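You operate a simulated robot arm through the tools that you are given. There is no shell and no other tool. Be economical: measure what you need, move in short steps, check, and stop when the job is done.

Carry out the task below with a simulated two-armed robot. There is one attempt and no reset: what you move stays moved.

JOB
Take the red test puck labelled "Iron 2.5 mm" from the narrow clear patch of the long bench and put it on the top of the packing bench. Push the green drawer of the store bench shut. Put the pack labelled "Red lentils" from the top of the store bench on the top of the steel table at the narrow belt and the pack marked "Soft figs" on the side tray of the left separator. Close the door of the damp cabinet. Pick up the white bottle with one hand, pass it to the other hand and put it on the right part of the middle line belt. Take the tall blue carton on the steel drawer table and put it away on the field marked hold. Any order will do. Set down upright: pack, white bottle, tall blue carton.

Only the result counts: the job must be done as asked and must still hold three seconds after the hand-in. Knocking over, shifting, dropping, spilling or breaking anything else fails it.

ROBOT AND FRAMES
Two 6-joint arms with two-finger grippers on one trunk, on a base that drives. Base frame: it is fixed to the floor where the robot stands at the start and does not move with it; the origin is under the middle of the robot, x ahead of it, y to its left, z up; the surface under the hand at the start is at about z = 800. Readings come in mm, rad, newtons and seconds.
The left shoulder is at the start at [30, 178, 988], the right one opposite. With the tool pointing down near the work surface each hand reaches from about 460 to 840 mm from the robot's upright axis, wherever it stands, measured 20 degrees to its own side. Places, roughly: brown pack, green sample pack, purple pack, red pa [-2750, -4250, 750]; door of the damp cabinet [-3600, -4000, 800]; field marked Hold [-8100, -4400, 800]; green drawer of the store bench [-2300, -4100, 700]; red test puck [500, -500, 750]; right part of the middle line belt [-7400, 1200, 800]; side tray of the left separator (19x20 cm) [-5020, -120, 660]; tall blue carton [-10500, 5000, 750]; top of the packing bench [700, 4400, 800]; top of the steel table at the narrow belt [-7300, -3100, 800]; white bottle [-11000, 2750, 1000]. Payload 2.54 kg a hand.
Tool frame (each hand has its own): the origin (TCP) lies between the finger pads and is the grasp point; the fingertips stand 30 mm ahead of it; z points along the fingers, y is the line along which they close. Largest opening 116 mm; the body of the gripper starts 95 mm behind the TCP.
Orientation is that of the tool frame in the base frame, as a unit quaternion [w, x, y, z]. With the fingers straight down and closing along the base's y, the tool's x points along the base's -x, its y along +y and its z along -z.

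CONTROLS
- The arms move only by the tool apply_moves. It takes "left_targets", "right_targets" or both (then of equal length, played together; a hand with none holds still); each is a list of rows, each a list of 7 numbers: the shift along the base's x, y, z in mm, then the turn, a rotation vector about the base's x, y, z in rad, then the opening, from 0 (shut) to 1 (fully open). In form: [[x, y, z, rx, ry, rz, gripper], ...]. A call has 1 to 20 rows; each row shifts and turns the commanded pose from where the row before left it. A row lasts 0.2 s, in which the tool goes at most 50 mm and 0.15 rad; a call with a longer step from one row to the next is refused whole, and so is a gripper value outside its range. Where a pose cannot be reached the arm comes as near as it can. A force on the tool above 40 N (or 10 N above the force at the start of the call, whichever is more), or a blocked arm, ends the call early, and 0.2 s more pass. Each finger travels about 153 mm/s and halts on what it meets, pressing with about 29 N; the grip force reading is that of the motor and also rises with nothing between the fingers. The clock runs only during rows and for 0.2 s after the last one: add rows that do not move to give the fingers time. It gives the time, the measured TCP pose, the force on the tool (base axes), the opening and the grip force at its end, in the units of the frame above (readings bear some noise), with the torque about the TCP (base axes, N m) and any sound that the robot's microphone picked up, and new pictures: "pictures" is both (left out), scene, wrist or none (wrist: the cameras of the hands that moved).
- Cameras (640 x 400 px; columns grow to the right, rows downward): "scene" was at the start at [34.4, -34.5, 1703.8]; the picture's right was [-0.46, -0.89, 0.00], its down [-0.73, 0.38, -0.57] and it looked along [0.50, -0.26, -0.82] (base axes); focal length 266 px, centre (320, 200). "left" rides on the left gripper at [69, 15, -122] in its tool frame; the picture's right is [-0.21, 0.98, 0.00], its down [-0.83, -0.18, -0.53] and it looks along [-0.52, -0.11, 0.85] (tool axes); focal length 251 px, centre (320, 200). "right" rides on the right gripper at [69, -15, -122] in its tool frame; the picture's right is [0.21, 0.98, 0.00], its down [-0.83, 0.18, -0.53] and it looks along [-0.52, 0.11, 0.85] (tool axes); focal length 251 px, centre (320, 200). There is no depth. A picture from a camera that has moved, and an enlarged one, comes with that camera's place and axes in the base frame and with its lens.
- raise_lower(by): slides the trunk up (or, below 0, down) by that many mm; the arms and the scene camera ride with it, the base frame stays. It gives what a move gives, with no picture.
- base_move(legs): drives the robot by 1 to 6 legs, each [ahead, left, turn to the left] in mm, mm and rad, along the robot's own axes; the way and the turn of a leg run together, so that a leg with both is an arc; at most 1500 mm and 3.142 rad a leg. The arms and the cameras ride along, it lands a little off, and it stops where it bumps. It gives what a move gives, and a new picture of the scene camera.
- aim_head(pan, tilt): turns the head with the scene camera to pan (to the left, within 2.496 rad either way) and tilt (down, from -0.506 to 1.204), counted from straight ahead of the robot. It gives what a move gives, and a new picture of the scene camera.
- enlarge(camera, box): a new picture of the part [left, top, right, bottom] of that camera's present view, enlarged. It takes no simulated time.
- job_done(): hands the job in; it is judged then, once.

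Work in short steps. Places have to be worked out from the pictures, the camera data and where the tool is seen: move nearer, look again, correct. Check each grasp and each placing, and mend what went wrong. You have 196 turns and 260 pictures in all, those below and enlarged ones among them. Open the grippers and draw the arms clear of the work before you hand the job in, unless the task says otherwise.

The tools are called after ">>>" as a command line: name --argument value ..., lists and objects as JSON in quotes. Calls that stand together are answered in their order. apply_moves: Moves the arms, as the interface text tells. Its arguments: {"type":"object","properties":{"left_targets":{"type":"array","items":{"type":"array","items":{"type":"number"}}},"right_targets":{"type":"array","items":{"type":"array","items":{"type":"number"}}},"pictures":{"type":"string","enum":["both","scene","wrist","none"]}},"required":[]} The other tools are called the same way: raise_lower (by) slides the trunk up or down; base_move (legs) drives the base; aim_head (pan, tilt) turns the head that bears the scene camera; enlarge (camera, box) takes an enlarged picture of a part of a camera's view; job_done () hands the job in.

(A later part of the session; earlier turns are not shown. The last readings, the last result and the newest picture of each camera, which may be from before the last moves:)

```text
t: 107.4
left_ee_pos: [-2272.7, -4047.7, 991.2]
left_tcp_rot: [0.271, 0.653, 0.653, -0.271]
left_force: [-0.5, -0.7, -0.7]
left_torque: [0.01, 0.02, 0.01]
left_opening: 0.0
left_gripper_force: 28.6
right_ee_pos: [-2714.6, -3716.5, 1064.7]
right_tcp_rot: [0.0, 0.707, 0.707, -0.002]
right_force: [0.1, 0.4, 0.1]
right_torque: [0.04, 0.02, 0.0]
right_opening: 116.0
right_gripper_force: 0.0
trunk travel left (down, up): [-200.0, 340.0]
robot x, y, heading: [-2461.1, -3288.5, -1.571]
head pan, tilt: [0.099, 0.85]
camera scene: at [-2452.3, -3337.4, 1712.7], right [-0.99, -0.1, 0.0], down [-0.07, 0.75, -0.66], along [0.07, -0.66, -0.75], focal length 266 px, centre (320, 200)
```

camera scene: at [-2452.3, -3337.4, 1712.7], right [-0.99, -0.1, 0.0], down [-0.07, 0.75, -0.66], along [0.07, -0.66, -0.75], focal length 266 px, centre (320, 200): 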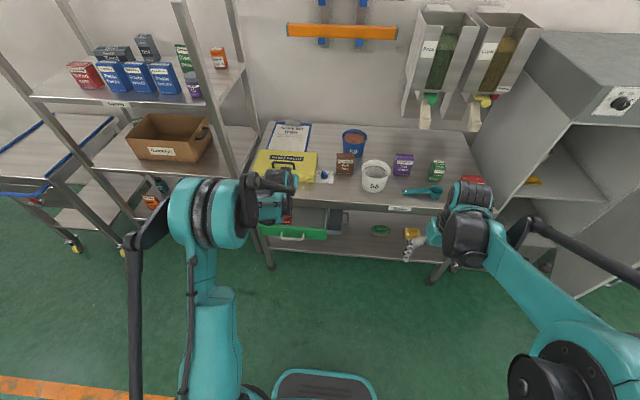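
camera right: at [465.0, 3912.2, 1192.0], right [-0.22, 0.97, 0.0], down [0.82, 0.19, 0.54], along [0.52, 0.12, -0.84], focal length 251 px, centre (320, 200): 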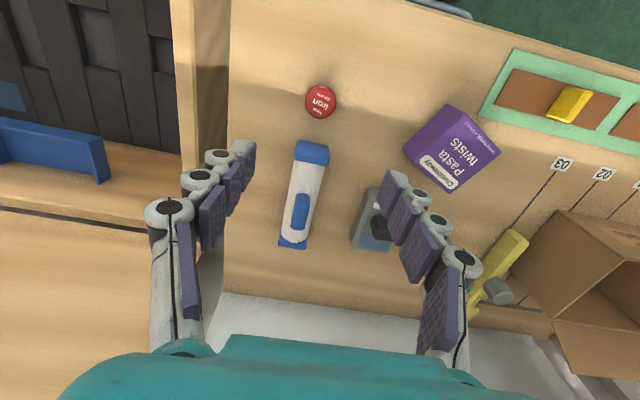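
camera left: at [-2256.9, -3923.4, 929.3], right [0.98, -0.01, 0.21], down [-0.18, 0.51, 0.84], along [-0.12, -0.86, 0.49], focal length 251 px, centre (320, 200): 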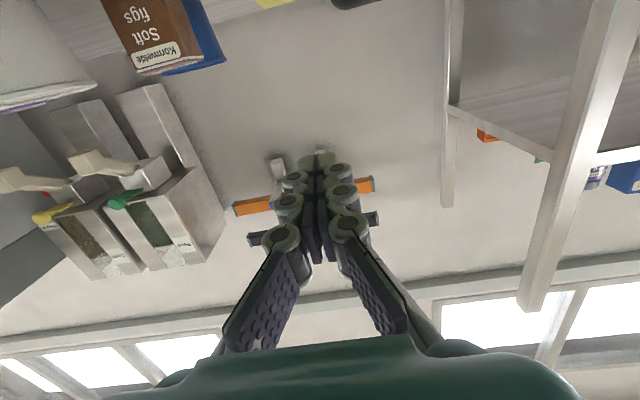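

The commanded pose follows the measured one at 45°. I pull back from the bench and come down somewhat, then lower the trunk.

>>> apply_moves --left_targets '[[0, 45, 0, 0, 0, 0, 0], [0, 45, 0, 0, 0, 0, 0], [0, 45, 0, 0, 0, 0, 0], [0, 45, 0, 0, 0, 0, 0], [0, 10, -35, 0, 0, 0, 0], [0, 0, -45, 0, 0, 0, 0], [0, 0, -45, 0, 0, 0, 0], [0, 0, 0, 0, 0, 0, 0]]' --pictures "none"

>>> raise_lower --by -140

>>> aim_head --pan 0.25 --tilt 0.85

```text
t: 109.2
left_ee_pos: [-2272.3, -3904.5, 922.0]
left_tcp_rot: [0.271, 0.654, 0.653, -0.272]
left_force: [-0.9, 0.0, -0.2]
left_torque: [-0.02, 0.03, 0.0]
left_opening: 0.2
left_gripper_force: 28.9
left hand out of reach, approached as far as the arm can: row 6, 7
right_ee_pos: [-2715.2, -3717.5, 1066.4]
right_tcp_rot: [0.001, 0.707, 0.707, -0.001]
right_force: [-0.6, 0.2, 0.1]
right_torque: [-0.02, -0.04, 0.0]
right_opening: 116.0
right_gripper_force: 0.1
trunk travel left (down, up): [-200.0, 340.0]
robot x, y, heading: [-2458.7, -3289.5, -1.575]
head pan, tilt: [0.099, 0.85]
```

```text
t: 110.9
left_ee_pos: [-2272.1, -3905.3, 783.1]
left_tcp_rot: [0.271, 0.653, 0.653, -0.271]
left_force: [0.2, -0.1, 0.5]
left_torque: [0.01, -0.02, -0.03]
left_opening: 0.0
left_gripper_force: 29.1
right_ee_pos: [-2714.0, -3718.1, 925.5]
right_tcp_rot: [-0.001, 0.707, 0.708, -0.001]
right_force: [0.0, -0.3, -0.3]
right_torque: [0.01, -0.02, 0.02]
right_opening: 115.7
right_gripper_force: 0.1
trunk travel left (down, up): [-60.0, 480.0]
robot x, y, heading: [-2459.3, -3288.2, -1.574]
head pan, tilt: [0.099, 0.85]
```

```text
t: 111.6
left_ee_pos: [-2271.1, -3904.7, 782.0]
left_tcp_rot: [0.271, 0.653, 0.653, -0.271]
left_force: [-0.1, 0.4, -0.6]
left_torque: [0.0, 0.02, -0.04]
left_opening: 0.0
left_gripper_force: 28.5
right_ee_pos: [-2714.8, -3716.3, 927.1]
right_tcp_rot: [0.0, 0.707, 0.707, -0.002]
right_force: [1.0, 0.1, -0.1]
right_torque: [0.02, 0.0, 0.04]
right_opening: 116.1
right_gripper_force: 0.0
trunk travel left (down, up): [-60.0, 480.0]
robot x, y, heading: [-2461.7, -3291.6, -1.574]
head pan, tilt: [0.25, 0.85]
camera scene: at [-2440.7, -3335.2, 1572.7], right [-0.97, -0.25, 0.0], down [-0.19, 0.73, -0.66], along [0.16, -0.64, -0.75], focal length 266 px, centre (320, 200)
```

scene: 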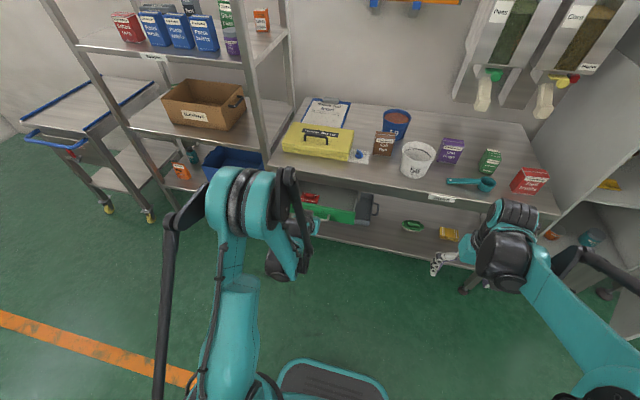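

Slightly lower trunk puts the fingertips at about z 711, then I push the drawer in with short steps along -y.

>>> raise_lower --by -48

>>> apply_moves --left_targets '[[0, -25, 0, 0, 0, 0, 0], [0, -25, 0, 0, 0, 0, 0], [0, -25, 0, 0, 0, 0, 0], [0, 0, 0, 0, 0, 0, 0]]' --pictures "both"

```text
t: 112.5
left_ee_pos: [-2271.5, -3905.2, 734.1]
left_tcp_rot: [0.271, 0.653, 0.653, -0.271]
left_force: [0.7, -0.1, 0.6]
left_torque: [0.02, 0.01, 0.02]
left_opening: 0.3
left_gripper_force: 28.7
right_ee_pos: [-2713.7, -3717.4, 878.2]
right_tcp_rot: [0.001, 0.707, 0.708, -0.001]
right_force: [0.9, 0.2, -0.8]
right_torque: [-0.03, 0.02, 0.01]
right_opening: 115.8
right_gripper_force: 0.0
trunk travel left (down, up): [-12.0, 528.0]
robot x, y, heading: [-2459.9, -3288.5, -1.571]
head pan, tilt: [0.25, 0.85]
```

```text
t: 113.5
left_ee_pos: [-2269.7, -3980.5, 733.9]
left_tcp_rot: [0.271, 0.653, 0.653, -0.272]
left_force: [-0.1, -0.6, -0.5]
left_torque: [0.04, 0.01, 0.0]
left_opening: 0.0
left_gripper_force: 28.3
right_ee_pos: [-2714.6, -3717.9, 877.2]
right_tcp_rot: [0.0, 0.707, 0.707, -0.001]
right_force: [-0.7, -0.5, 0.3]
right_torque: [-0.04, -0.03, -0.01]
right_opening: 116.1
right_gripper_force: 0.0
trunk travel left (down, up): [-12.0, 528.0]
robot x, y, heading: [-2462.7, -3286.0, -1.567]
head pan, tilt: [0.25, 0.85]
camera scene: at [-2440.7, -3335.2, 1524.7], right [-0.97, -0.25, 0.0], down [-0.19, 0.73, -0.66], along [0.16, -0.64, -0.75], focal length 266 px, centre (320, 200)
camera left: at [-2254.8, -3844.9, 772.0], right [0.98, -0.15, 0.15], down [-0.18, -0.21, 0.96], along [-0.11, -0.97, -0.23], focal length 251 px, centre (320, 200)
```

scene: 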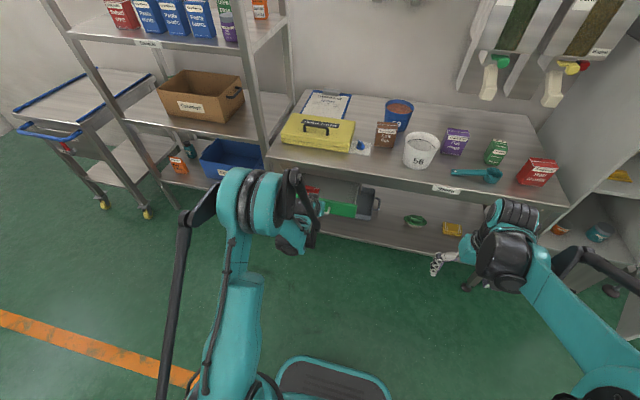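
left: 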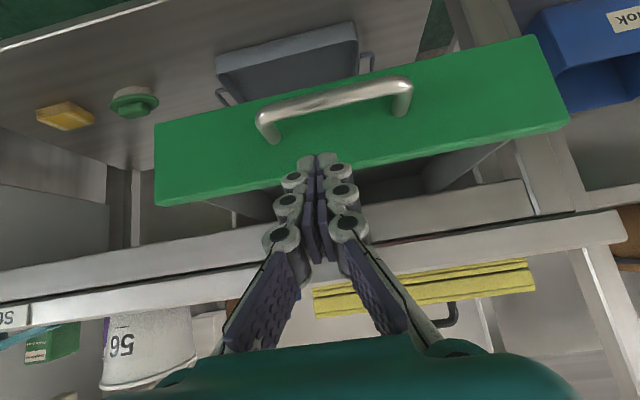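

The tips are just under the drawer's top edge (about z 720). I go 20 mm lower for a safe contact and then push.

>>> apply_moves --left_targets '[[0, 0, -20, 0, 0, 0, 0], [0, -20, 0, 0, 0, 0, 0], [0, -20, 0, 0, 0, 0, 0], [0, -20, 0, 0, 0, 0, 0], [0, 0, 0, 0, 0, 0, 0]]' --pictures "wrist"

```text
t: 114.7
left_ee_pos: [-2270.9, -4040.1, 713.4]
left_tcp_rot: [0.271, 0.653, 0.654, -0.271]
left_force: [0.9, -1.1, 0.4]
left_torque: [0.01, -0.02, 0.01]
left_opening: 0.0
left_gripper_force: 28.7
right_ee_pos: [-2713.8, -3715.7, 877.5]
right_tcp_rot: [0.0, 0.707, 0.707, -0.001]
right_force: [-0.4, -0.2, 0.4]
right_torque: [-0.02, 0.03, 0.0]
right_opening: 116.0
right_gripper_force: 0.0
trunk travel left (down, up): [-12.0, 528.0]
robot x, y, heading: [-2461.5, -3289.7, -1.572]
head pan, tilt: [0.25, 0.85]
camera left: at [-2255.1, -3904.8, 752.1], right [0.98, -0.15, 0.15], down [-0.18, -0.2, 0.96], along [-0.11, -0.97, -0.23], focal length 251 px, centre (320, 200)
```

left: 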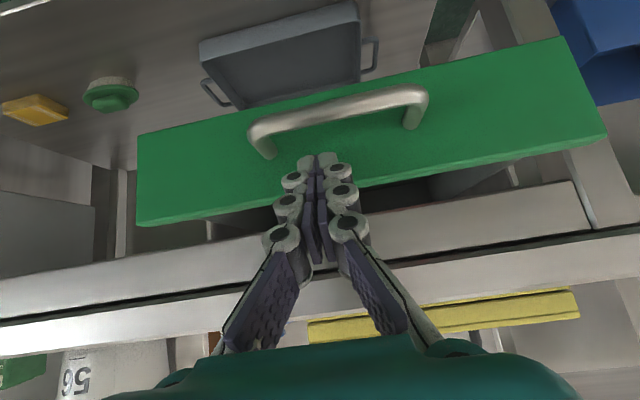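

The drawer seems to be moving with low force. I continue pushing until it resists.

>>> apply_moves --left_targets '[[0, -20, 0, 0, 0, 0, 0], [0, -20, 0, 0, 0, 0, 0], [0, -20, 0, 0, 0, 0, 0], [0, 0, 0, 0, 0, 0, 0]]' --pictures "both"

```text
t: 115.7
left_ee_pos: [-2271.6, -4101.6, 713.8]
left_tcp_rot: [0.271, 0.653, 0.653, -0.271]
left_force: [0.6, -0.4, -0.6]
left_torque: [-0.02, 0.0, -0.01]
left_opening: 0.0
left_gripper_force: 28.7
right_ee_pos: [-2714.0, -3717.8, 877.9]
right_tcp_rot: [0.0, 0.707, 0.707, -0.002]
right_force: [0.5, 0.3, -0.3]
right_torque: [0.0, 0.01, 0.01]
right_opening: 116.0
right_gripper_force: 0.0
trunk travel left (down, up): [-12.0, 528.0]
robot x, y, heading: [-2459.0, -3287.6, -1.571]
head pan, tilt: [0.25, 0.85]
camera scene: at [-2440.7, -3335.2, 1524.7], right [-0.97, -0.25, 0.0], down [-0.19, 0.73, -0.66], along [0.16, -0.64, -0.75], focal length 266 px, centre (320, 200)
camera left: at [-2255.7, -3965.1, 751.5], right [0.98, -0.15, 0.15], down [-0.18, -0.2, 0.96], along [-0.11, -0.97, -0.23], focal length 251 px, centre (320, 200)
```

scene: 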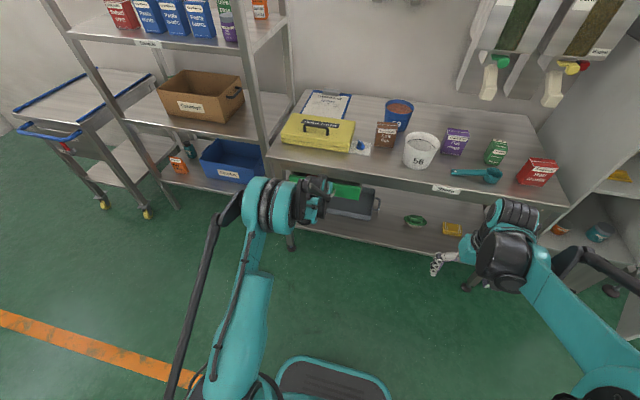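
left: 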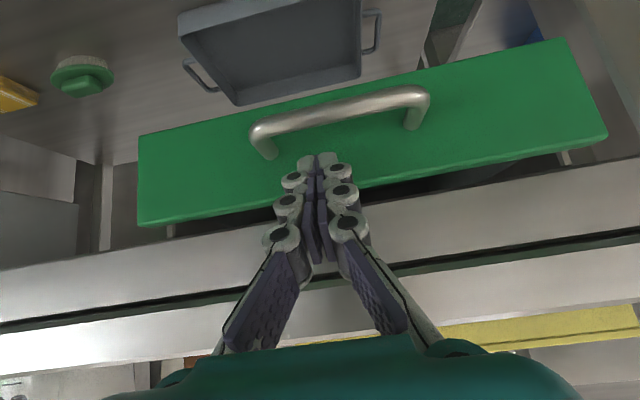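

The drawer now moves with the fingers. I keep pushing.

>>> apply_moves --left_targets '[[0, -15, 0, 0, 0, 0, 0], [0, -15, 0, 0, 0, 0, 0], [0, -15, 0, 0, 0, 0, 0], [0, -15, 0, 0, 0, 0, 0], [0, 0, 0, 0, 0, 0, 0]]' --pictures "wrist"

```text
t: 116.2
left_ee_pos: [-2271.0, -4120.9, 710.8]
left_tcp_rot: [0.266, 0.654, 0.655, -0.267]
left_force: [-0.7, 15.0, 3.7]
left_torque: [0.08, 0.05, 0.01]
left_opening: 5.8
left_gripper_force: 28.5
right_ee_pos: [-2714.1, -3716.5, 879.0]
right_tcp_rot: [0.0, 0.707, 0.707, -0.002]
right_force: [-0.6, -0.4, 0.2]
right_torque: [0.01, 0.02, -0.01]
right_opening: 116.1
right_gripper_force: 0.0
trunk travel left (down, up): [-12.0, 528.0]
robot x, y, heading: [-2457.1, -3286.3, -1.573]
head pan, tilt: [0.25, 0.85]
stopped in row 2 (left hand): the force on the tool passed its limit at 54 N (the readings are from after the stop); the commanded pose is now the measured one
camera left: at [-2255.3, -3984.7, 751.3], right [0.98, -0.15, 0.15], down [-0.18, -0.22, 0.96], along [-0.11, -0.96, -0.24], focal length 251 px, centre (320, 200)
```

left: 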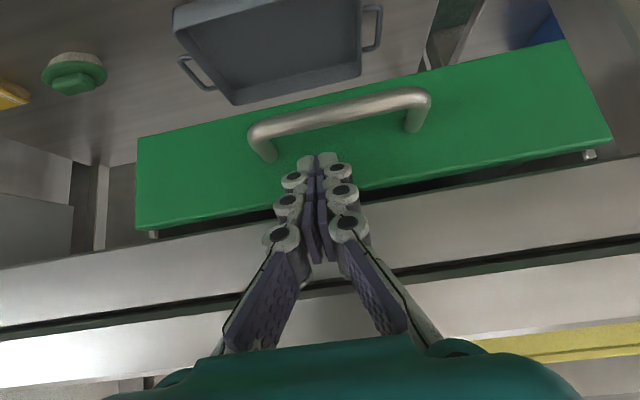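

Firm resistance: the drawer may be shut. I back off and look at it.

>>> apply_moves --left_targets '[[0, 30, 0, 0, 0, 0, 0], [0, 45, 0, 0, 0, 0, 0], [0, 45, 0, 0, 0, 0, 0], [0, 45, 0, 0, 0, 0, 0], [0, 0, 0, 0, 0, 0, 0]]' --pictures "both"

```text
t: 117.5
left_ee_pos: [-2272.4, -3959.2, 709.8]
left_tcp_rot: [0.267, 0.654, 0.655, -0.267]
left_force: [0.4, 0.4, -0.3]
left_torque: [-0.03, -0.01, -0.01]
left_opening: 0.0
left_gripper_force: 29.4
right_ee_pos: [-2714.3, -3717.1, 878.1]
right_tcp_rot: [0.0, 0.707, 0.707, -0.002]
right_force: [-0.2, -0.6, 0.3]
right_torque: [-0.03, 0.0, -0.01]
right_opening: 116.1
right_gripper_force: 0.1
trunk travel left (down, up): [-12.0, 528.0]
robot x, y, heading: [-2463.2, -3286.0, -1.568]
head pan, tilt: [0.25, 0.85]
camera scene: at [-2440.7, -3335.0, 1524.7], right [-0.97, -0.25, 0.0], down [-0.19, 0.73, -0.66], along [0.16, -0.64, -0.75], focal length 266 px, centre (320, 200)
camera left: at [-2256.9, -3822.4, 750.2], right [0.98, -0.15, 0.15], down [-0.18, -0.22, 0.96], along [-0.11, -0.96, -0.24], focal length 251 px, centre (320, 200)
```

scene: 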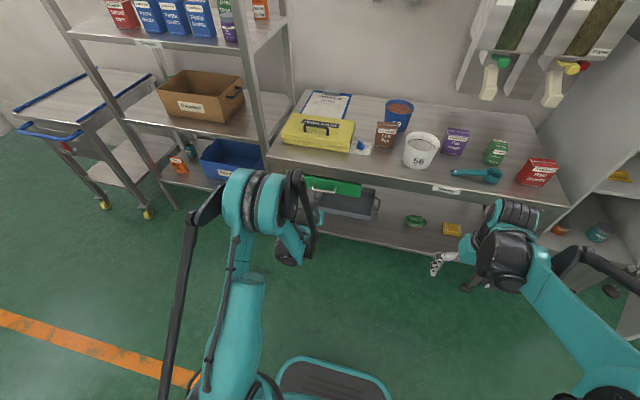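
left: 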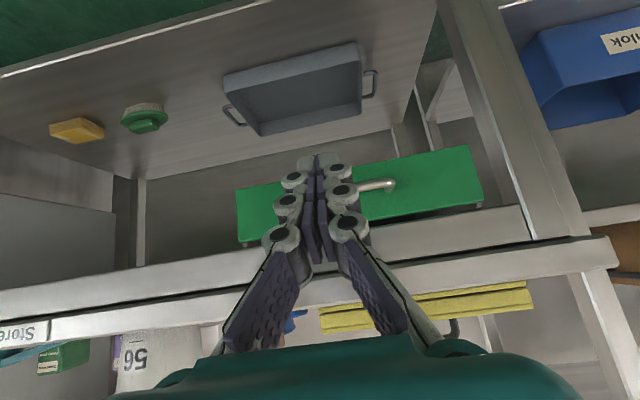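

The drawer front is now under the rail and fully in. I raise the trunk again, and turn the left hand back to pointing down, away from the bench.

>>> raise_lower --by 190

>>> apply_moves --left_targets '[[0, 15, 40, 0.13, 0, 0, 0.5], [0, 15, 40, 0.13, 0, 0, 0.5], [0, 15, 40, 0.13, 0, 0, 1], [0, 15, 40, 0.13, 0, 0, 1], [0, 15, 30, 0.13, 0, 0, 1], [0, 15, 0, 0.12, 0, 0, 1], [0, 0, 0, 0, 0, 0, 1]]' --pictures "none"

>>> base_move --legs '[[0, -290, 0], [340, 0, 0]]'

>>> aim_head --pan 0.0 --tilt 0.95

```text
t: 119.5
left_ee_pos: [-2273.5, -3958.0, 900.3]
left_tcp_rot: [0.267, 0.655, 0.655, -0.267]
left_force: [0.7, 0.1, 0.3]
left_torque: [0.03, 0.0, -0.03]
left_opening: 0.0
left_gripper_force: 28.8
right_ee_pos: [-2714.0, -3716.8, 1067.9]
right_tcp_rot: [0.0, 0.707, 0.707, -0.001]
right_force: [-0.1, 0.0, 0.9]
right_torque: [-0.03, 0.01, -0.03]
right_opening: 115.7
right_gripper_force: 0.1
trunk travel left (down, up): [-202.0, 338.0]
robot x, y, heading: [-2459.7, -3287.5, -1.568]
head pan, tilt: [0.25, 0.85]
```

```text
t: 121.1
left_ee_pos: [-2272.3, -3866.7, 1090.6]
left_tcp_rot: [0.001, 0.707, 0.707, -0.001]
left_force: [-0.6, 0.6, 0.0]
left_torque: [-0.05, -0.03, 0.02]
left_opening: 116.0
left_gripper_force: 0.1
right_ee_pos: [-2715.0, -3716.8, 1068.2]
right_tcp_rot: [0.0, 0.707, 0.707, -0.001]
right_force: [-0.1, 0.3, -0.4]
right_torque: [-0.03, -0.03, 0.03]
right_opening: 116.1
right_gripper_force: 0.1
trunk travel left (down, up): [-202.0, 338.0]
robot x, y, heading: [-2458.6, -3284.7, -1.574]
head pan, tilt: [0.25, 0.85]
```

```text
t: 125.0
left_ee_pos: [-2572.6, -4213.9, 1089.0]
left_tcp_rot: [0.001, 0.71, 0.704, -0.002]
left_force: [-1.3, -0.1, 0.3]
left_torque: [0.01, 0.03, 0.02]
left_opening: 115.9
left_gripper_force: 0.1
right_ee_pos: [-3013.8, -4060.2, 1068.6]
right_tcp_rot: [0.0, 0.71, 0.705, -0.001]
right_force: [-0.2, 0.3, -0.2]
right_torque: [0.03, -0.02, 0.02]
right_opening: 115.8
right_gripper_force: 0.1
trunk travel left (down, up): [-202.0, 338.0]
robot x, y, heading: [-2757.5, -3629.3, -1.574]
head pan, tilt: [0.25, 0.85]
camera scene: at [-2736.7, -3680.0, 1714.7], right [-0.97, -0.24, 0.0], down [-0.18, 0.73, -0.66], along [0.16, -0.64, -0.75], focal length 266 px, centre (320, 200)
```

scene: 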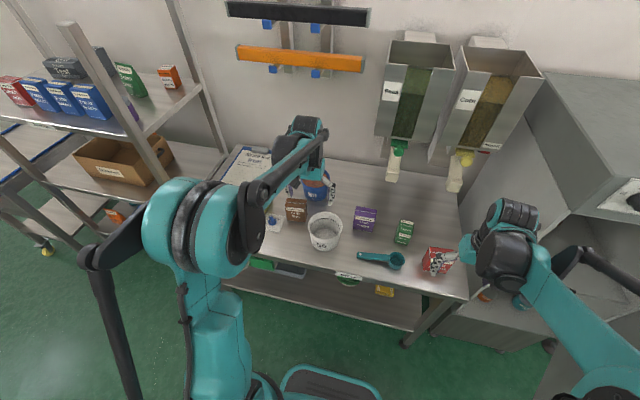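

```text
t: 125.8
left_ee_pos: [-2572.4, -4212.6, 1089.7]
left_tcp_rot: [0.002, 0.71, 0.705, -0.001]
left_force: [-0.4, -0.2, 0.2]
left_torque: [0.01, -0.01, -0.03]
left_opening: 116.1
left_gripper_force: 0.1
right_ee_pos: [-3013.6, -4059.4, 1068.2]
right_tcp_rot: [0.0, 0.709, 0.705, -0.002]
right_force: [-0.6, -0.7, 0.4]
right_torque: [0.01, 0.0, 0.02]
right_opening: 115.9
right_gripper_force: 0.1
trunk travel left (down, up): [-202.0, 338.0]
robot x, y, heading: [-2755.4, -3631.6, -1.579]
head pan, tilt: [0.0, 0.949]
camera scene: at [-2755.9, -3675.3, 1707.2], right [-1.0, 0.01, 0.0], down [0.01, 0.81, -0.58], along [0.0, -0.58, -0.81], focal length 266 px, centre (320, 200)
```

scene: 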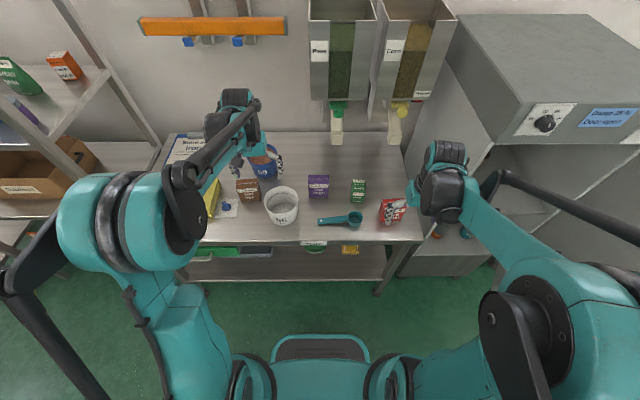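

I move both hands above their packs and look with the wrist cameras.

>>> apply_moves --right_targets '[[-10, -40, 0, 0, 0, 0, 1], [-10, -40, 0, 0, 0, 0, 1], [0, -20, 0, 0, 0, 0, 1], [0, 0, 0, 0, 0, 0, 1]]' --left_targets '[[35, -25, 0, 0, 0, 0, 1], [35, -25, 0, 0, 0, 0, 1], [38, -25, 0, 0, 0, 0, 1], [0, 0, 0, 0, 0, 0, 1]]' --pictures "wrist"

```text
t: 126.8
left_ee_pos: [-2464.9, -4286.2, 1090.7]
left_tcp_rot: [0.001, 0.71, 0.704, -0.002]
left_force: [-0.3, 0.0, 0.4]
left_torque: [-0.06, -0.05, 0.0]
left_opening: 115.8
left_gripper_force: 0.0
right_ee_pos: [-3035.7, -4158.6, 1069.5]
right_tcp_rot: [0.002, 0.71, 0.704, 0.0]
right_force: [-0.5, -0.1, 0.1]
right_torque: [-0.04, -0.03, 0.0]
right_opening: 116.0
right_gripper_force: 0.0
trunk travel left (down, up): [-202.0, 338.0]
robot x, y, heading: [-2759.0, -3630.0, -1.579]
head pan, tilt: [0.0, 0.949]
camera right: at [-3050.5, -4088.1, 1192.3], right [0.98, 0.21, 0.0], down [0.18, -0.83, 0.54], along [0.11, -0.53, -0.84], focal length 251 px, centre (320, 200)
camera left: at [-2449.7, -4215.1, 1211.7], right [0.97, -0.22, 0.0], down [-0.19, -0.82, 0.54], along [-0.12, -0.52, -0.84], focal length 251 px, centre (320, 200)
```

right: 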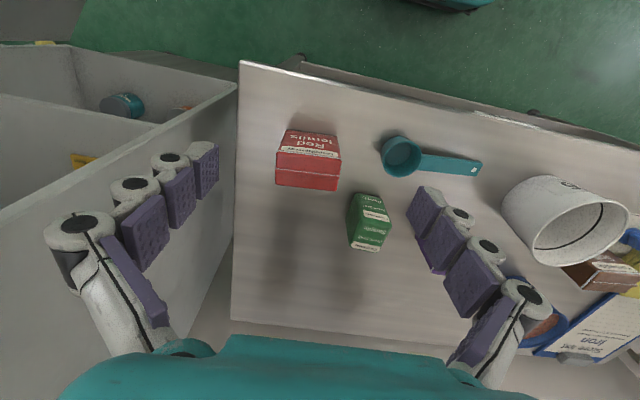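
left: 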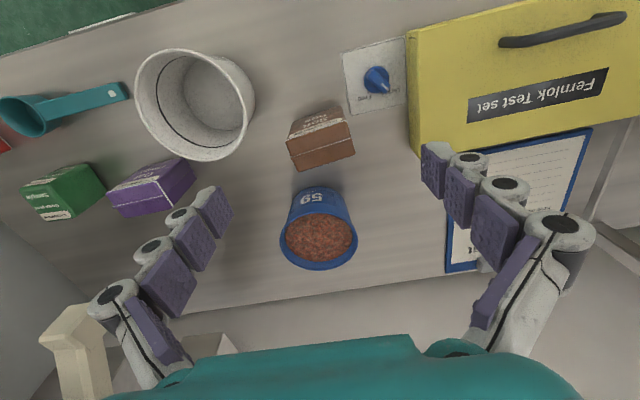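

Lentils' top centre is about (-3037, -4229), figs about (-2472, -4326), both with tops near z 902. I align and come down to just above.

>>> apply_moves --right_targets '[[-1, -35, 0, 0, 0, 0, 1], [0, -35, 0, 0, 0, 0, 1], [0, 0, -40, 0, 0, 0, 1], [0, 0, -40, 0, 0, 0, 1], [0, 0, -40, 0, 0, 0, 1], [0, 0, 0, 0, 0, 0, 1]]' --left_targets '[[-7, -20, 0, 0, 0, 0, 1], [0, -20, 0, 0, 0, 0, 1], [0, 0, -45, 0, 0, 0, 1], [0, 0, -48, 0, 0, 0, 1], [0, 0, -48, 0, 0, 0, 1], [0, 0, 0, 0, 0, 0, 1]]' --pictures "wrist"

```text
t: 128.2
left_ee_pos: [-2472.7, -4326.4, 950.1]
left_tcp_rot: [0.001, 0.71, 0.705, -0.002]
left_force: [-0.3, 0.6, -0.3]
left_torque: [-0.02, -0.01, 0.0]
left_opening: 115.9
left_gripper_force: 0.0
right_ee_pos: [-3037.2, -4227.5, 947.5]
right_tcp_rot: [0.001, 0.71, 0.704, -0.002]
right_force: [0.7, 0.9, 0.6]
right_torque: [-0.07, 0.02, -0.02]
right_opening: 116.1
right_gripper_force: 0.1
trunk travel left (down, up): [-202.0, 338.0]
robot x, y, heading: [-2757.8, -3634.4, -1.577]
head pan, tilt: [0.0, 0.949]
camera right: at [-3052.3, -4157.2, 1070.1], right [0.98, 0.21, 0.0], down [0.18, -0.83, 0.54], along [0.11, -0.52, -0.84], focal length 251 px, centre (320, 200)
camera left: at [-2457.0, -4256.3, 1072.4], right [0.97, -0.22, 0.0], down [-0.19, -0.82, 0.54], along [-0.12, -0.52, -0.84], focal length 251 px, centre (320, 200)
```

right: 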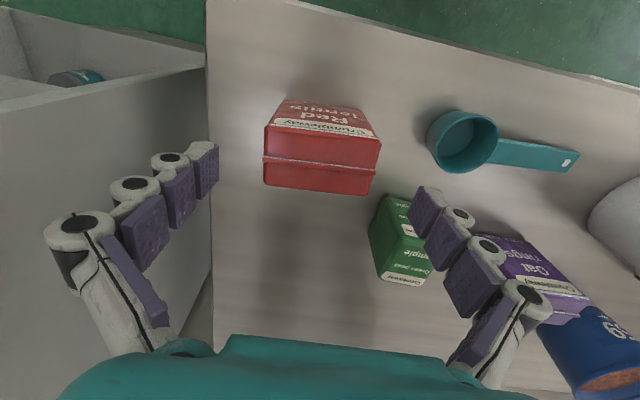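
left: 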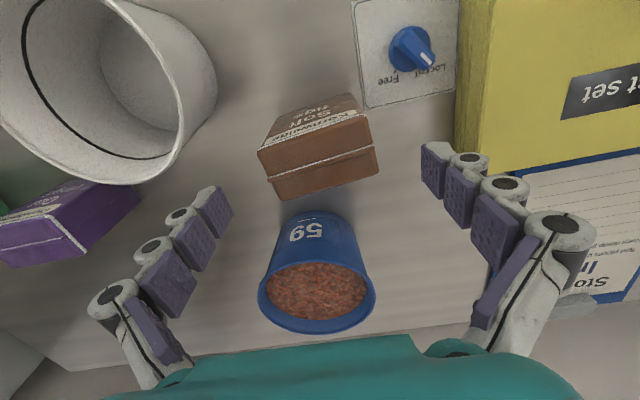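

Both packs are about 78 × 41 mm, turned slightly. I align the yaw, lower to grasp height and close.

>>> apply_moves --right_targets '[[3, -2, -25, 0, 0, 0.05, 1], [0, 0, -30, 0, 0, 0.05, 1], [0, 0, -24, 0, 0, 0, 1], [0, 0, 0, 0, 0, 0, 1], [0, 0, 0, 0, 0, 0, 0.5], [0, 0, 0, 0, 0, 0, 0.5], [0, 0, 0, 0, 0, 0, 0.5]]' --left_targets '[[-2, -3, -27, 0, 0, 0.03, 1], [0, 0, -30, 0, 0, 0.03, 1], [0, 0, -25, 0, 0, 0, 1], [0, 0, 0, 0, 0, 0, 1], [0, 0, 0, 0, 0, 0, 0.5], [0, 0, 0, 0, 0, 0, 0.5], [0, 0, 0, 0, 0, 0, 0.5]]' --pictures "wrist"

```text
t: 129.8
left_ee_pos: [-2474.2, -4329.0, 866.9]
left_tcp_rot: [0.002, 0.688, 0.726, -0.002]
left_force: [-1.0, 0.1, 5.2]
left_torque: [-0.06, -0.01, 0.15]
left_opening: 85.1
left_gripper_force: 28.6
right_ee_pos: [-3029.6, -4230.8, 868.7]
right_tcp_rot: [0.0, 0.673, 0.739, -0.002]
right_force: [-1.0, 0.9, 7.8]
right_torque: [-0.05, 0.51, -0.01]
right_opening: 84.3
right_gripper_force: 29.2
trunk travel left (down, up): [-202.0, 338.0]
robot x, y, heading: [-2757.3, -3631.1, -1.576]
head pan, tilt: [0.0, 0.949]
camera right: at [-3052.1, -4162.4, 991.2], right [0.95, 0.3, 0.0], down [0.26, -0.8, 0.54], along [0.16, -0.51, -0.84], focal length 251 px, centre (320, 200)
camera left: at [-2463.0, -4257.9, 989.0], right [0.99, -0.16, 0.0], down [-0.14, -0.83, 0.54], along [-0.09, -0.53, -0.84], focal length 251 px, centre (320, 200)
```

right: 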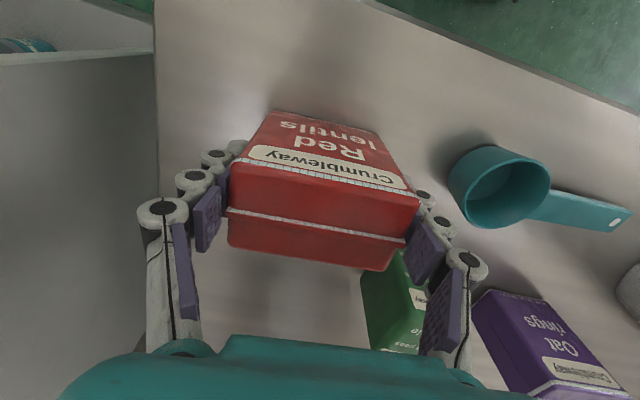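
left: 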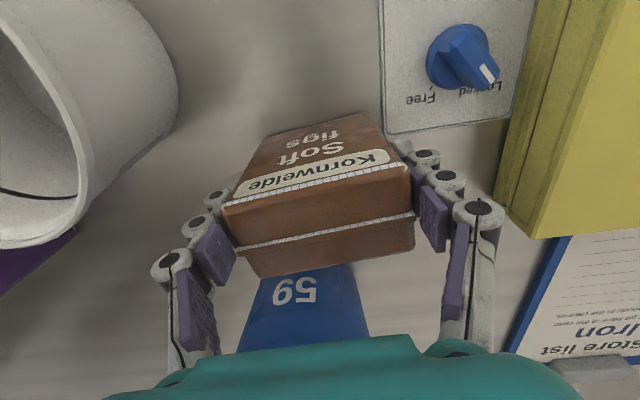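

Both packs are gripped (about 85 mm). I lift them straight up.

>>> apply_moves --right_targets '[[0, 0, 25, 0, 0, 0, 0.5], [0, 0, 40, 0, 0, 0, 0.5], [0, 0, 45, 0, 0, 0, 0.5], [0, 0, 45, 0, 0, 0, 0.5], [0, 0, 40, 0, 0, 0, 0.5], [0, 0, 0, 0, 0, 0, 0.5]]' --left_targets '[[0, 0, 25, 0, 0, 0, 0.5], [0, 0, 40, 0, 0, 0, 0.5], [0, 0, 45, 0, 0, 0, 0.5], [0, 0, 45, 0, 0, 0, 0.5], [0, 0, 40, 0, 0, 0, 0.5], [0, 0, 0, 0, 0, 0, 0.5]]' --pictures "both"

```text
t: 131.2
left_ee_pos: [-2473.4, -4329.0, 1062.2]
left_tcp_rot: [0.001, 0.688, 0.725, -0.002]
left_force: [0.6, -0.1, -2.2]
left_torque: [0.03, 0.0, 0.02]
left_opening: 84.9
left_gripper_force: 28.7
right_ee_pos: [-3030.0, -4231.8, 1060.7]
right_tcp_rot: [0.001, 0.674, 0.739, -0.001]
right_force: [0.2, 0.0, -1.8]
right_torque: [0.0, 0.02, 0.0]
right_opening: 84.4
right_gripper_force: 28.2
trunk travel left (down, up): [-202.0, 338.0]
robot x, y, heading: [-2758.5, -3633.3, -1.573]
head pan, tilt: [0.0, 0.949]
camera scene: at [-2756.1, -3677.8, 1707.0], right [-1.0, 0.01, 0.0], down [0.01, 0.81, -0.58], along [0.0, -0.58, -0.81], focal length 266 px, centre (320, 200)
camera right: at [-3052.2, -4164.2, 1184.2], right [0.95, 0.3, 0.0], down [0.26, -0.81, 0.53], along [0.16, -0.51, -0.85], focal length 251 px, centre (320, 200)
camera left: at [-2461.6, -4257.7, 1183.9], right [0.99, -0.16, 0.0], down [-0.14, -0.83, 0.54], along [-0.09, -0.53, -0.84], focal length 251 px, centre (320, 200)
```

scene: 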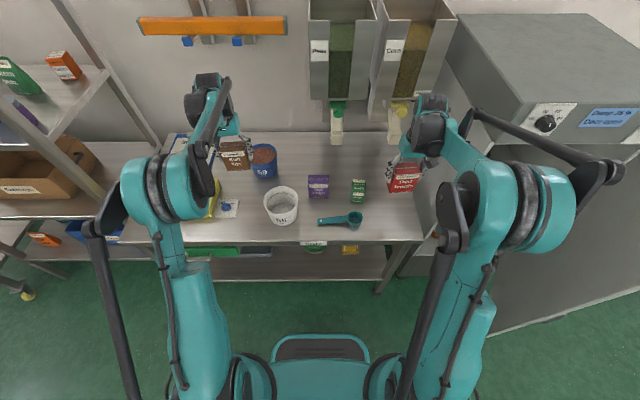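
right: 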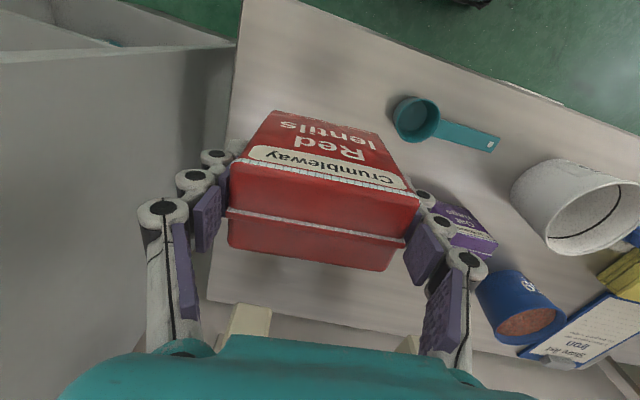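
left: 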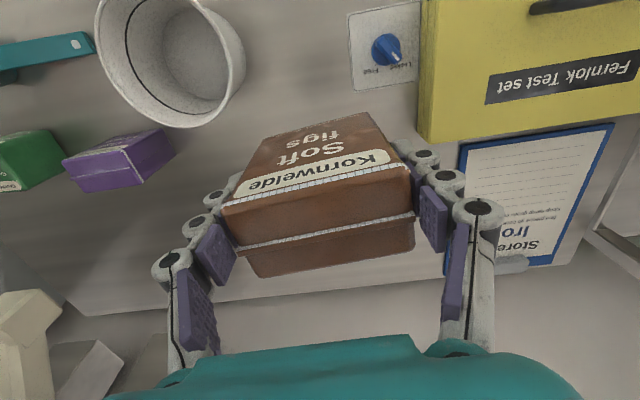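

Packs are lifted. I draw the arms in and back off, then look west toward the steel table and separators; the cabinet door will be done later with free hands.

>>> apply_moves --right_targets '[[0, 40, 0, 0, 0, 0, 0.5], [0, 40, 0, 0, 0, 0, 0.5], [0, 40, 0, 0, 0, 0, 0.5], [0, 40, 0, 0, 0, 0, 0.5]]' --left_targets '[[-10, 45, 0, 0, 0, 0, 0.5], [-10, 45, 0, 0, 0, 0, 0.5], [-10, 45, 0, 0, 0, 0, 0.5], [-10, 45, 0, 0, 0, 0, 0.5]]' --pictures "none"

>>> base_move --legs '[[-800, 0, 0], [0, 0, -1.57]]'

>>> aim_head --pan 0.0 --tilt 0.3

>>> aim_head --pan -0.8 --tilt 0.3

```text
t: 132.2
left_ee_pos: [-2511.1, -4145.2, 1064.9]
left_tcp_rot: [0.002, 0.688, 0.726, -0.002]
left_force: [-0.5, 0.1, -2.6]
left_torque: [-0.04, 0.02, 0.0]
left_opening: 84.8
left_gripper_force: 28.8
right_ee_pos: [-3030.8, -4070.5, 1069.1]
right_tcp_rot: [0.001, 0.673, 0.739, -0.002]
right_force: [-0.5, 0.6, -2.6]
right_torque: [-0.05, 0.01, -0.04]
right_opening: 84.5
right_gripper_force: 29.1
trunk travel left (down, up): [-202.0, 338.0]
robot x, y, heading: [-2754.6, -3631.1, -1.576]
head pan, tilt: [0.0, 0.949]
```

```text
t: 140.3
left_ee_pos: [-3279.0, -3061.5, 1063.1]
left_tcp_rot: [0.0, 1.0, 0.004, -0.002]
left_force: [0.5, -0.5, -2.8]
left_torque: [-0.02, -0.04, 0.0]
left_opening: 84.5
left_gripper_force: 29.0
right_ee_pos: [-3180.4, -2545.5, 1067.3]
right_tcp_rot: [0.0, 1.0, 0.024, -0.001]
right_force: [0.2, 0.1, -2.7]
right_torque: [0.02, -0.01, 0.01]
right_opening: 84.3
right_gripper_force: 29.2
trunk travel left (down, up): [-202.0, 338.0]
robot x, y, heading: [-2749.1, -2842.4, 3.087]
head pan, tilt: [0.0, 0.949]
camera scene: at [-2793.4, -2838.8, 1707.2], right [0.05, 1.0, 0.0], down [0.81, -0.04, -0.58], along [-0.58, 0.03, -0.81], focal length 266 px, centre (320, 200)
```

scene: 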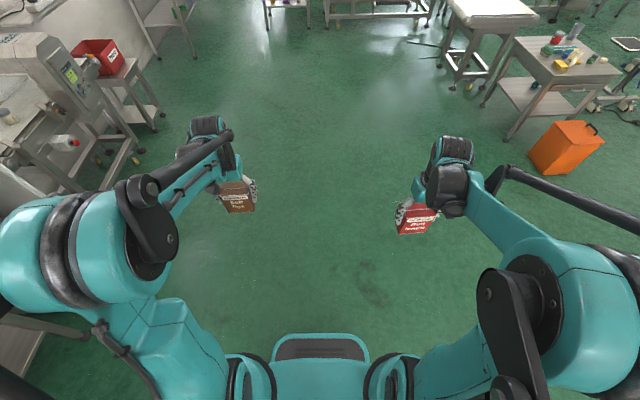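

```text
t: 141.4
left_ee_pos: [-3279.4, -3061.9, 1063.0]
left_tcp_rot: [0.0, 1.0, 0.005, -0.002]
left_force: [-0.3, 0.1, -2.3]
left_torque: [0.02, -0.04, 0.0]
left_opening: 84.5
left_gripper_force: 29.1
right_ee_pos: [-3179.3, -2545.8, 1067.4]
right_tcp_rot: [-0.001, 1.0, 0.024, -0.001]
right_force: [0.3, 0.3, -2.1]
right_torque: [0.01, 0.01, -0.01]
right_opening: 84.4
right_gripper_force: 28.8
trunk travel left (down, up): [-202.0, 338.0]
robot x, y, heading: [-2747.4, -2839.5, 3.091]
head pan, tilt: [0.0, 0.3]
camera scene: at [-2814.0, -2837.9, 1763.0], right [0.05, 1.0, 0.0], down [0.3, -0.02, -0.95], along [-0.95, 0.05, -0.3], focal length 266 px, centre (320, 200)
```

scene: 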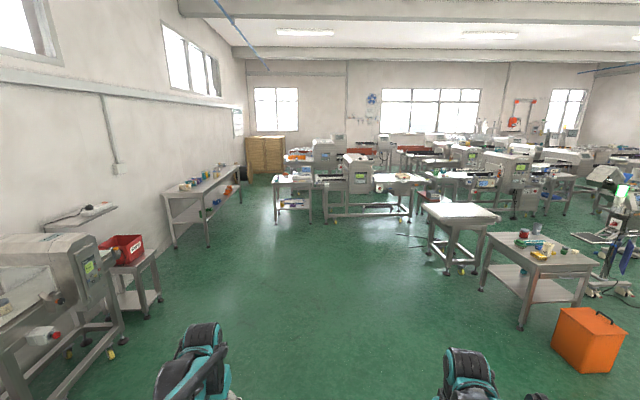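

```text
t: 142.5
left_ee_pos: [-3278.3, -3061.5, 1063.7]
left_tcp_rot: [0.0, 1.0, 0.005, -0.001]
left_force: [0.5, -0.4, -3.5]
left_torque: [0.03, 0.02, -0.01]
left_opening: 84.3
left_gripper_force: 29.2
right_ee_pos: [-3179.9, -2545.7, 1067.0]
right_tcp_rot: [-0.001, 1.0, 0.024, -0.001]
right_force: [0.7, 0.1, -3.1]
right_torque: [0.04, -0.05, 0.02]
right_opening: 84.5
right_gripper_force: 28.7
trunk travel left (down, up): [-202.0, 338.0]
robot x, y, heading: [-2750.6, -2838.3, 3.09]
head pan, tilt: [-0.799, 0.3]
camera scene: at [-2782.4, -2772.5, 1763.1], right [0.75, 0.66, 0.0], down [0.2, -0.22, -0.96], along [-0.63, 0.72, -0.3], focal length 266 px, centre (320, 200)
```

scene: 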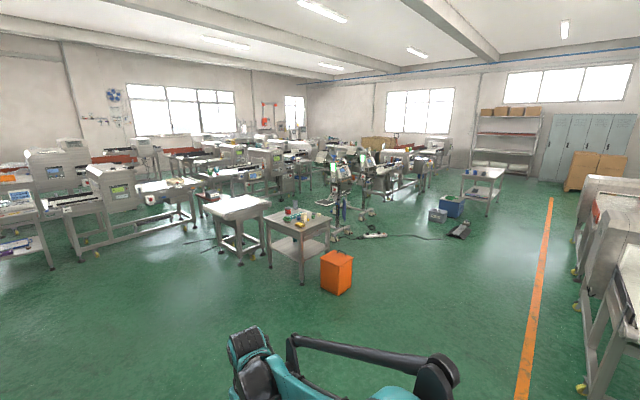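

The steel table at the narrow belt is seen ahead, its near edge around x -7140. I drive west to about (-6350, -3230) and look.

>>> base_move --legs '[[0, 0, 0.05], [1500, 0, 0], [1500, 150, 0], [550, 240, 0]]'

>>> aim_head --pan -0.1 --tilt 0.6

```text
refused: leg 3 is longer than a leg can be; nothing moved
```

```text
t: 143.6
left_ee_pos: [-3278.7, -3062.0, 1064.5]
left_tcp_rot: [-0.001, 1.0, 0.004, -0.001]
left_force: [0.1, 0.3, -2.3]
left_torque: [-0.02, -0.01, -0.03]
left_opening: 84.6
left_gripper_force: 28.8
right_ee_pos: [-3179.6, -2545.2, 1067.4]
right_tcp_rot: [-0.001, 1.0, 0.023, -0.002]
right_force: [0.2, 0.3, -2.8]
right_torque: [0.0, -0.01, 0.03]
right_opening: 84.5
right_gripper_force: 28.6
trunk travel left (down, up): [-202.0, 338.0]
robot x, y, heading: [-2747.6, -2838.1, 3.092]
head pan, tilt: [-0.099, 0.6]
camera scene: at [-2808.1, -2829.3, 1735.6], right [0.15, 0.99, 0.0], down [0.56, -0.09, -0.83], along [-0.82, 0.12, -0.56], focal length 266 px, centre (320, 200)
```

scene: 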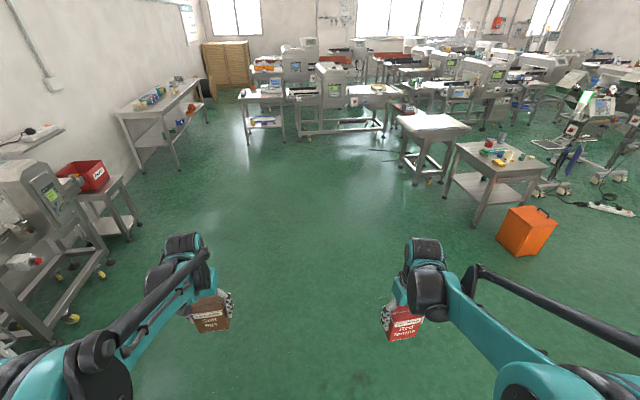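

One leg was over-long, so I split it differently.

>>> base_move --legs '[[0, 0, 0.05], [1450, 0, 0], [1450, 150, 0], [650, 240, 0]]'

```text
t: 161.3
left_ee_pos: [-6761.7, -3587.2, 1063.4]
left_tcp_rot: [0.0, 0.999, 0.05, -0.002]
left_force: [0.6, -0.6, -2.6]
left_torque: [0.02, -0.03, -0.03]
left_opening: 84.5
left_gripper_force: 29.3
right_ee_pos: [-6709.1, -3064.3, 1066.7]
right_tcp_rot: [-0.001, 0.998, 0.07, -0.001]
right_force: [-0.5, -0.5, -2.2]
right_torque: [0.0, 0.01, -0.03]
right_opening: 84.2
right_gripper_force: 28.9
trunk travel left (down, up): [-202.0, 338.0]
robot x, y, heading: [-6253.8, -3319.0, -3.104]
head pan, tilt: [-0.099, 0.6]
camera scene: at [-6313.1, -3312.8, 1735.6], right [0.06, 1.0, 0.0], down [0.56, -0.03, -0.82], along [-0.82, 0.05, -0.57], focal length 266 px, centre (320, 200)
```

scene: 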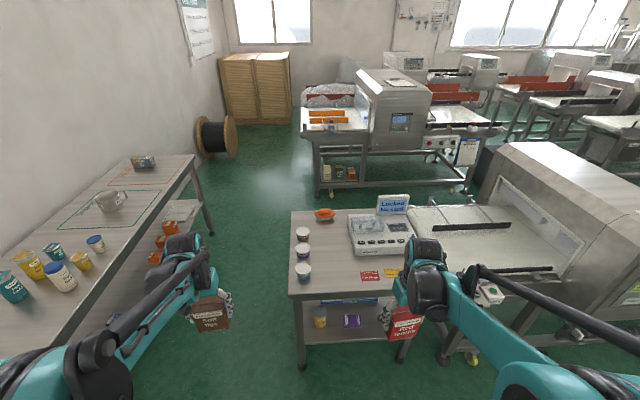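

A clear spot on the steel table lies at about (-7110, -3190), between jars and cards. I drive 250 mm closer.

>>> base_move --legs '[[0, 0, -0.037], [250, 0, 0]]'

>>> aim_head --pan -0.25 --tilt 0.95

```text
t: 163.5
left_ee_pos: [-7019.3, -3566.3, 1062.9]
left_tcp_rot: [0.0, 1.0, 0.03, -0.002]
left_force: [-0.5, -0.3, -2.6]
left_torque: [0.02, -0.03, -0.04]
left_opening: 84.3
left_gripper_force: 29.2
right_ee_pos: [-6945.3, -3045.4, 1067.8]
right_tcp_rot: [-0.001, 0.999, 0.048, -0.001]
right_force: [-0.1, -0.4, -2.9]
right_torque: [0.0, -0.05, 0.03]
right_opening: 84.7
right_gripper_force: 29.3
trunk travel left (down, up): [-202.0, 338.0]
robot x, y, heading: [-6495.9, -3316.6, 3.137]
head pan, tilt: [-0.099, 0.6]
camera scene: at [-6560.2, -3310.5, 1735.5], right [0.1, 0.99, 0.0], down [0.56, -0.06, -0.82], along [-0.82, 0.08, -0.57], focal length 266 px, centre (320, 200)
```

scene: 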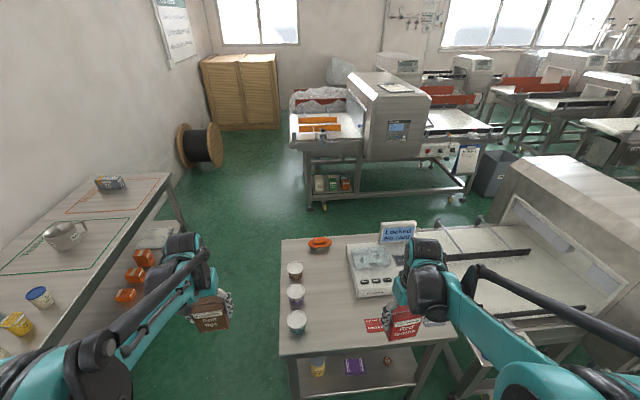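

```text
t: 164.3
left_ee_pos: [-7018.4, -3566.4, 1062.9]
left_tcp_rot: [0.0, 1.0, 0.029, -0.002]
left_force: [0.9, 0.4, -3.1]
left_torque: [0.01, -0.01, 0.04]
left_opening: 84.2
left_gripper_force: 29.2
right_ee_pos: [-6943.7, -3045.8, 1068.1]
right_tcp_rot: [-0.001, 0.999, 0.048, -0.001]
right_force: [-0.6, 0.2, -1.9]
right_torque: [0.02, -0.03, 0.0]
right_opening: 84.3
right_gripper_force: 29.4
trunk travel left (down, up): [-202.0, 338.0]
robot x, y, heading: [-6501.3, -3319.1, 3.14]
head pan, tilt: [-0.25, 0.949]
camera scene: at [-6541.1, -3301.3, 1707.3], right [0.25, 0.97, 0.0], down [0.79, -0.2, -0.58], along [-0.56, 0.14, -0.81], focal length 266 px, centre (320, 200)
```

scene: 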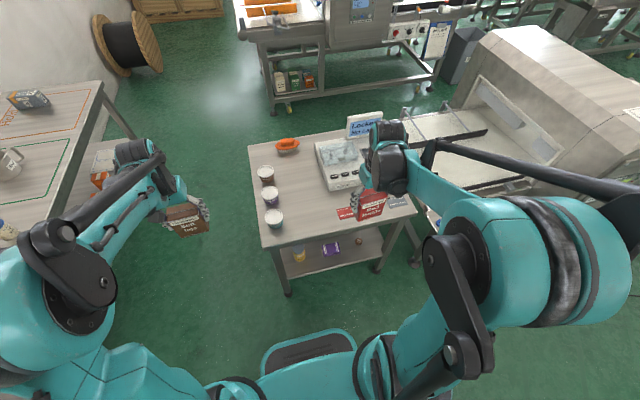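

I move the lentils over (-7110, -3197) and lower partway.

>>> apply_moves --right_targets '[[-33, -30, 0, 0, 0, 0, 0.5], [-33, -30, 0, 0, 0, 0, 0.5], [-33, -30, 0, 0, 0, 0, 0.5], [-33, -30, 0, 0, 0, 0, 0.5], [-34, -31, 0, 0, 0, 0, 0.5], [0, 0, -45, 0, 0, 0, 0.5], [0, 0, -45, 0, 0, 0, 0.5], [0, 0, -40, 0, 0, 0, 0.5], [0, 0, 0, 0, 0, 0, 0.5]]' --pictures "both"

```text
t: 166.3
left_ee_pos: [-7017.6, -3566.4, 1063.1]
left_tcp_rot: [0.0, 1.0, 0.03, -0.002]
left_force: [-0.2, 0.0, -3.3]
left_torque: [0.02, 0.02, -0.01]
left_opening: 84.6
left_gripper_force: 28.2
right_ee_pos: [-7109.2, -3195.1, 932.8]
right_tcp_rot: [0.0, 0.999, 0.049, -0.001]
right_force: [0.0, -0.1, -2.0]
right_torque: [0.01, 0.0, -0.01]
right_opening: 84.1
right_gripper_force: 28.9
trunk travel left (down, up): [-202.0, 338.0]
robot x, y, heading: [-6500.9, -3315.5, 3.14]
head pan, tilt: [-0.25, 0.949]
camera scene: at [-6540.6, -3301.7, 1707.3], right [0.25, 0.97, 0.0], down [0.79, -0.2, -0.58], along [-0.56, 0.14, -0.81], focal length 266 px, centre (320, 200)
camera right: at [-7043.7, -3174.4, 1056.1], right [0.31, -0.95, 0.0], down [-0.8, -0.26, 0.54], along [-0.51, -0.16, -0.84], focal length 251 px, centre (320, 200)
```

scene: 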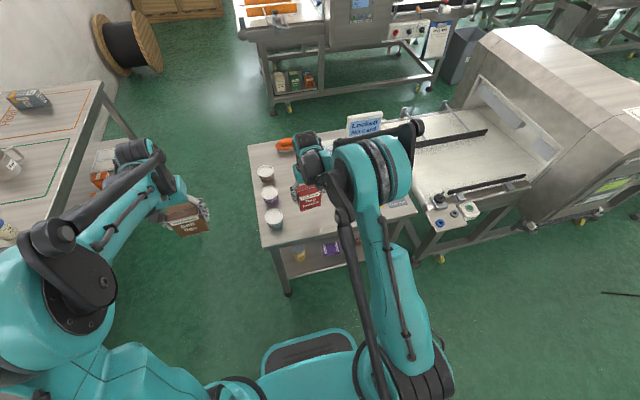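
right: 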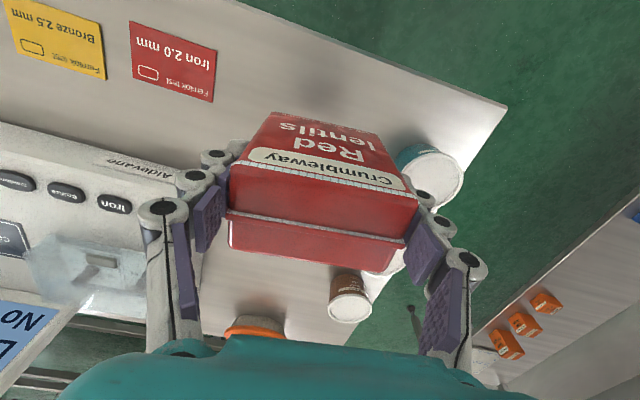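

The jar is near the right finger, so I shift 18 mm north and then lower until contact.

>>> apply_moves --right_targets '[[0, 18, -20, 0, 0, 0, 0.5], [0, 0, -20, 0, 0, 0, 0.5], [0, 0, -10, 0, 0, 0, 0.5], [0, 0, -6, 0, 0, 0, 0.5], [0, 0, -5, 0, 0, 0, 0.5], [0, 0, -4, 0, 0, 0, 0.5], [0, 0, -4, 0, 0, 0, 0.5], [0, 0, -4, 0, 0, 0, 0.5]]' --pictures "wrist"

```text
t: 168.1
left_ee_pos: [-7017.5, -3567.3, 1063.4]
left_tcp_rot: [0.001, 1.0, 0.03, -0.002]
left_force: [-0.6, 0.3, -2.8]
left_torque: [-0.02, -0.02, -0.01]
left_opening: 84.5
left_gripper_force: 29.2
right_ee_pos: [-7109.2, -3177.3, 864.4]
right_tcp_rot: [0.0, 0.999, 0.05, -0.001]
right_force: [-0.1, -0.5, -3.6]
right_torque: [0.02, 0.01, 0.02]
right_opening: 84.0
right_gripper_force: 29.1
trunk travel left (down, up): [-202.0, 338.0]
robot x, y, heading: [-6498.9, -3318.5, 3.141]
head pan, tilt: [-0.25, 0.949]
camera right: at [-7043.3, -3155.7, 986.9], right [0.31, -0.95, 0.0], down [-0.8, -0.26, 0.54], along [-0.51, -0.16, -0.84], focal length 251 px, centre (320, 200)
```

right: 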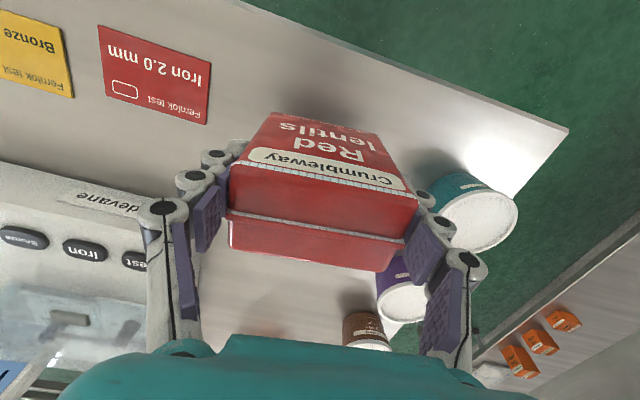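

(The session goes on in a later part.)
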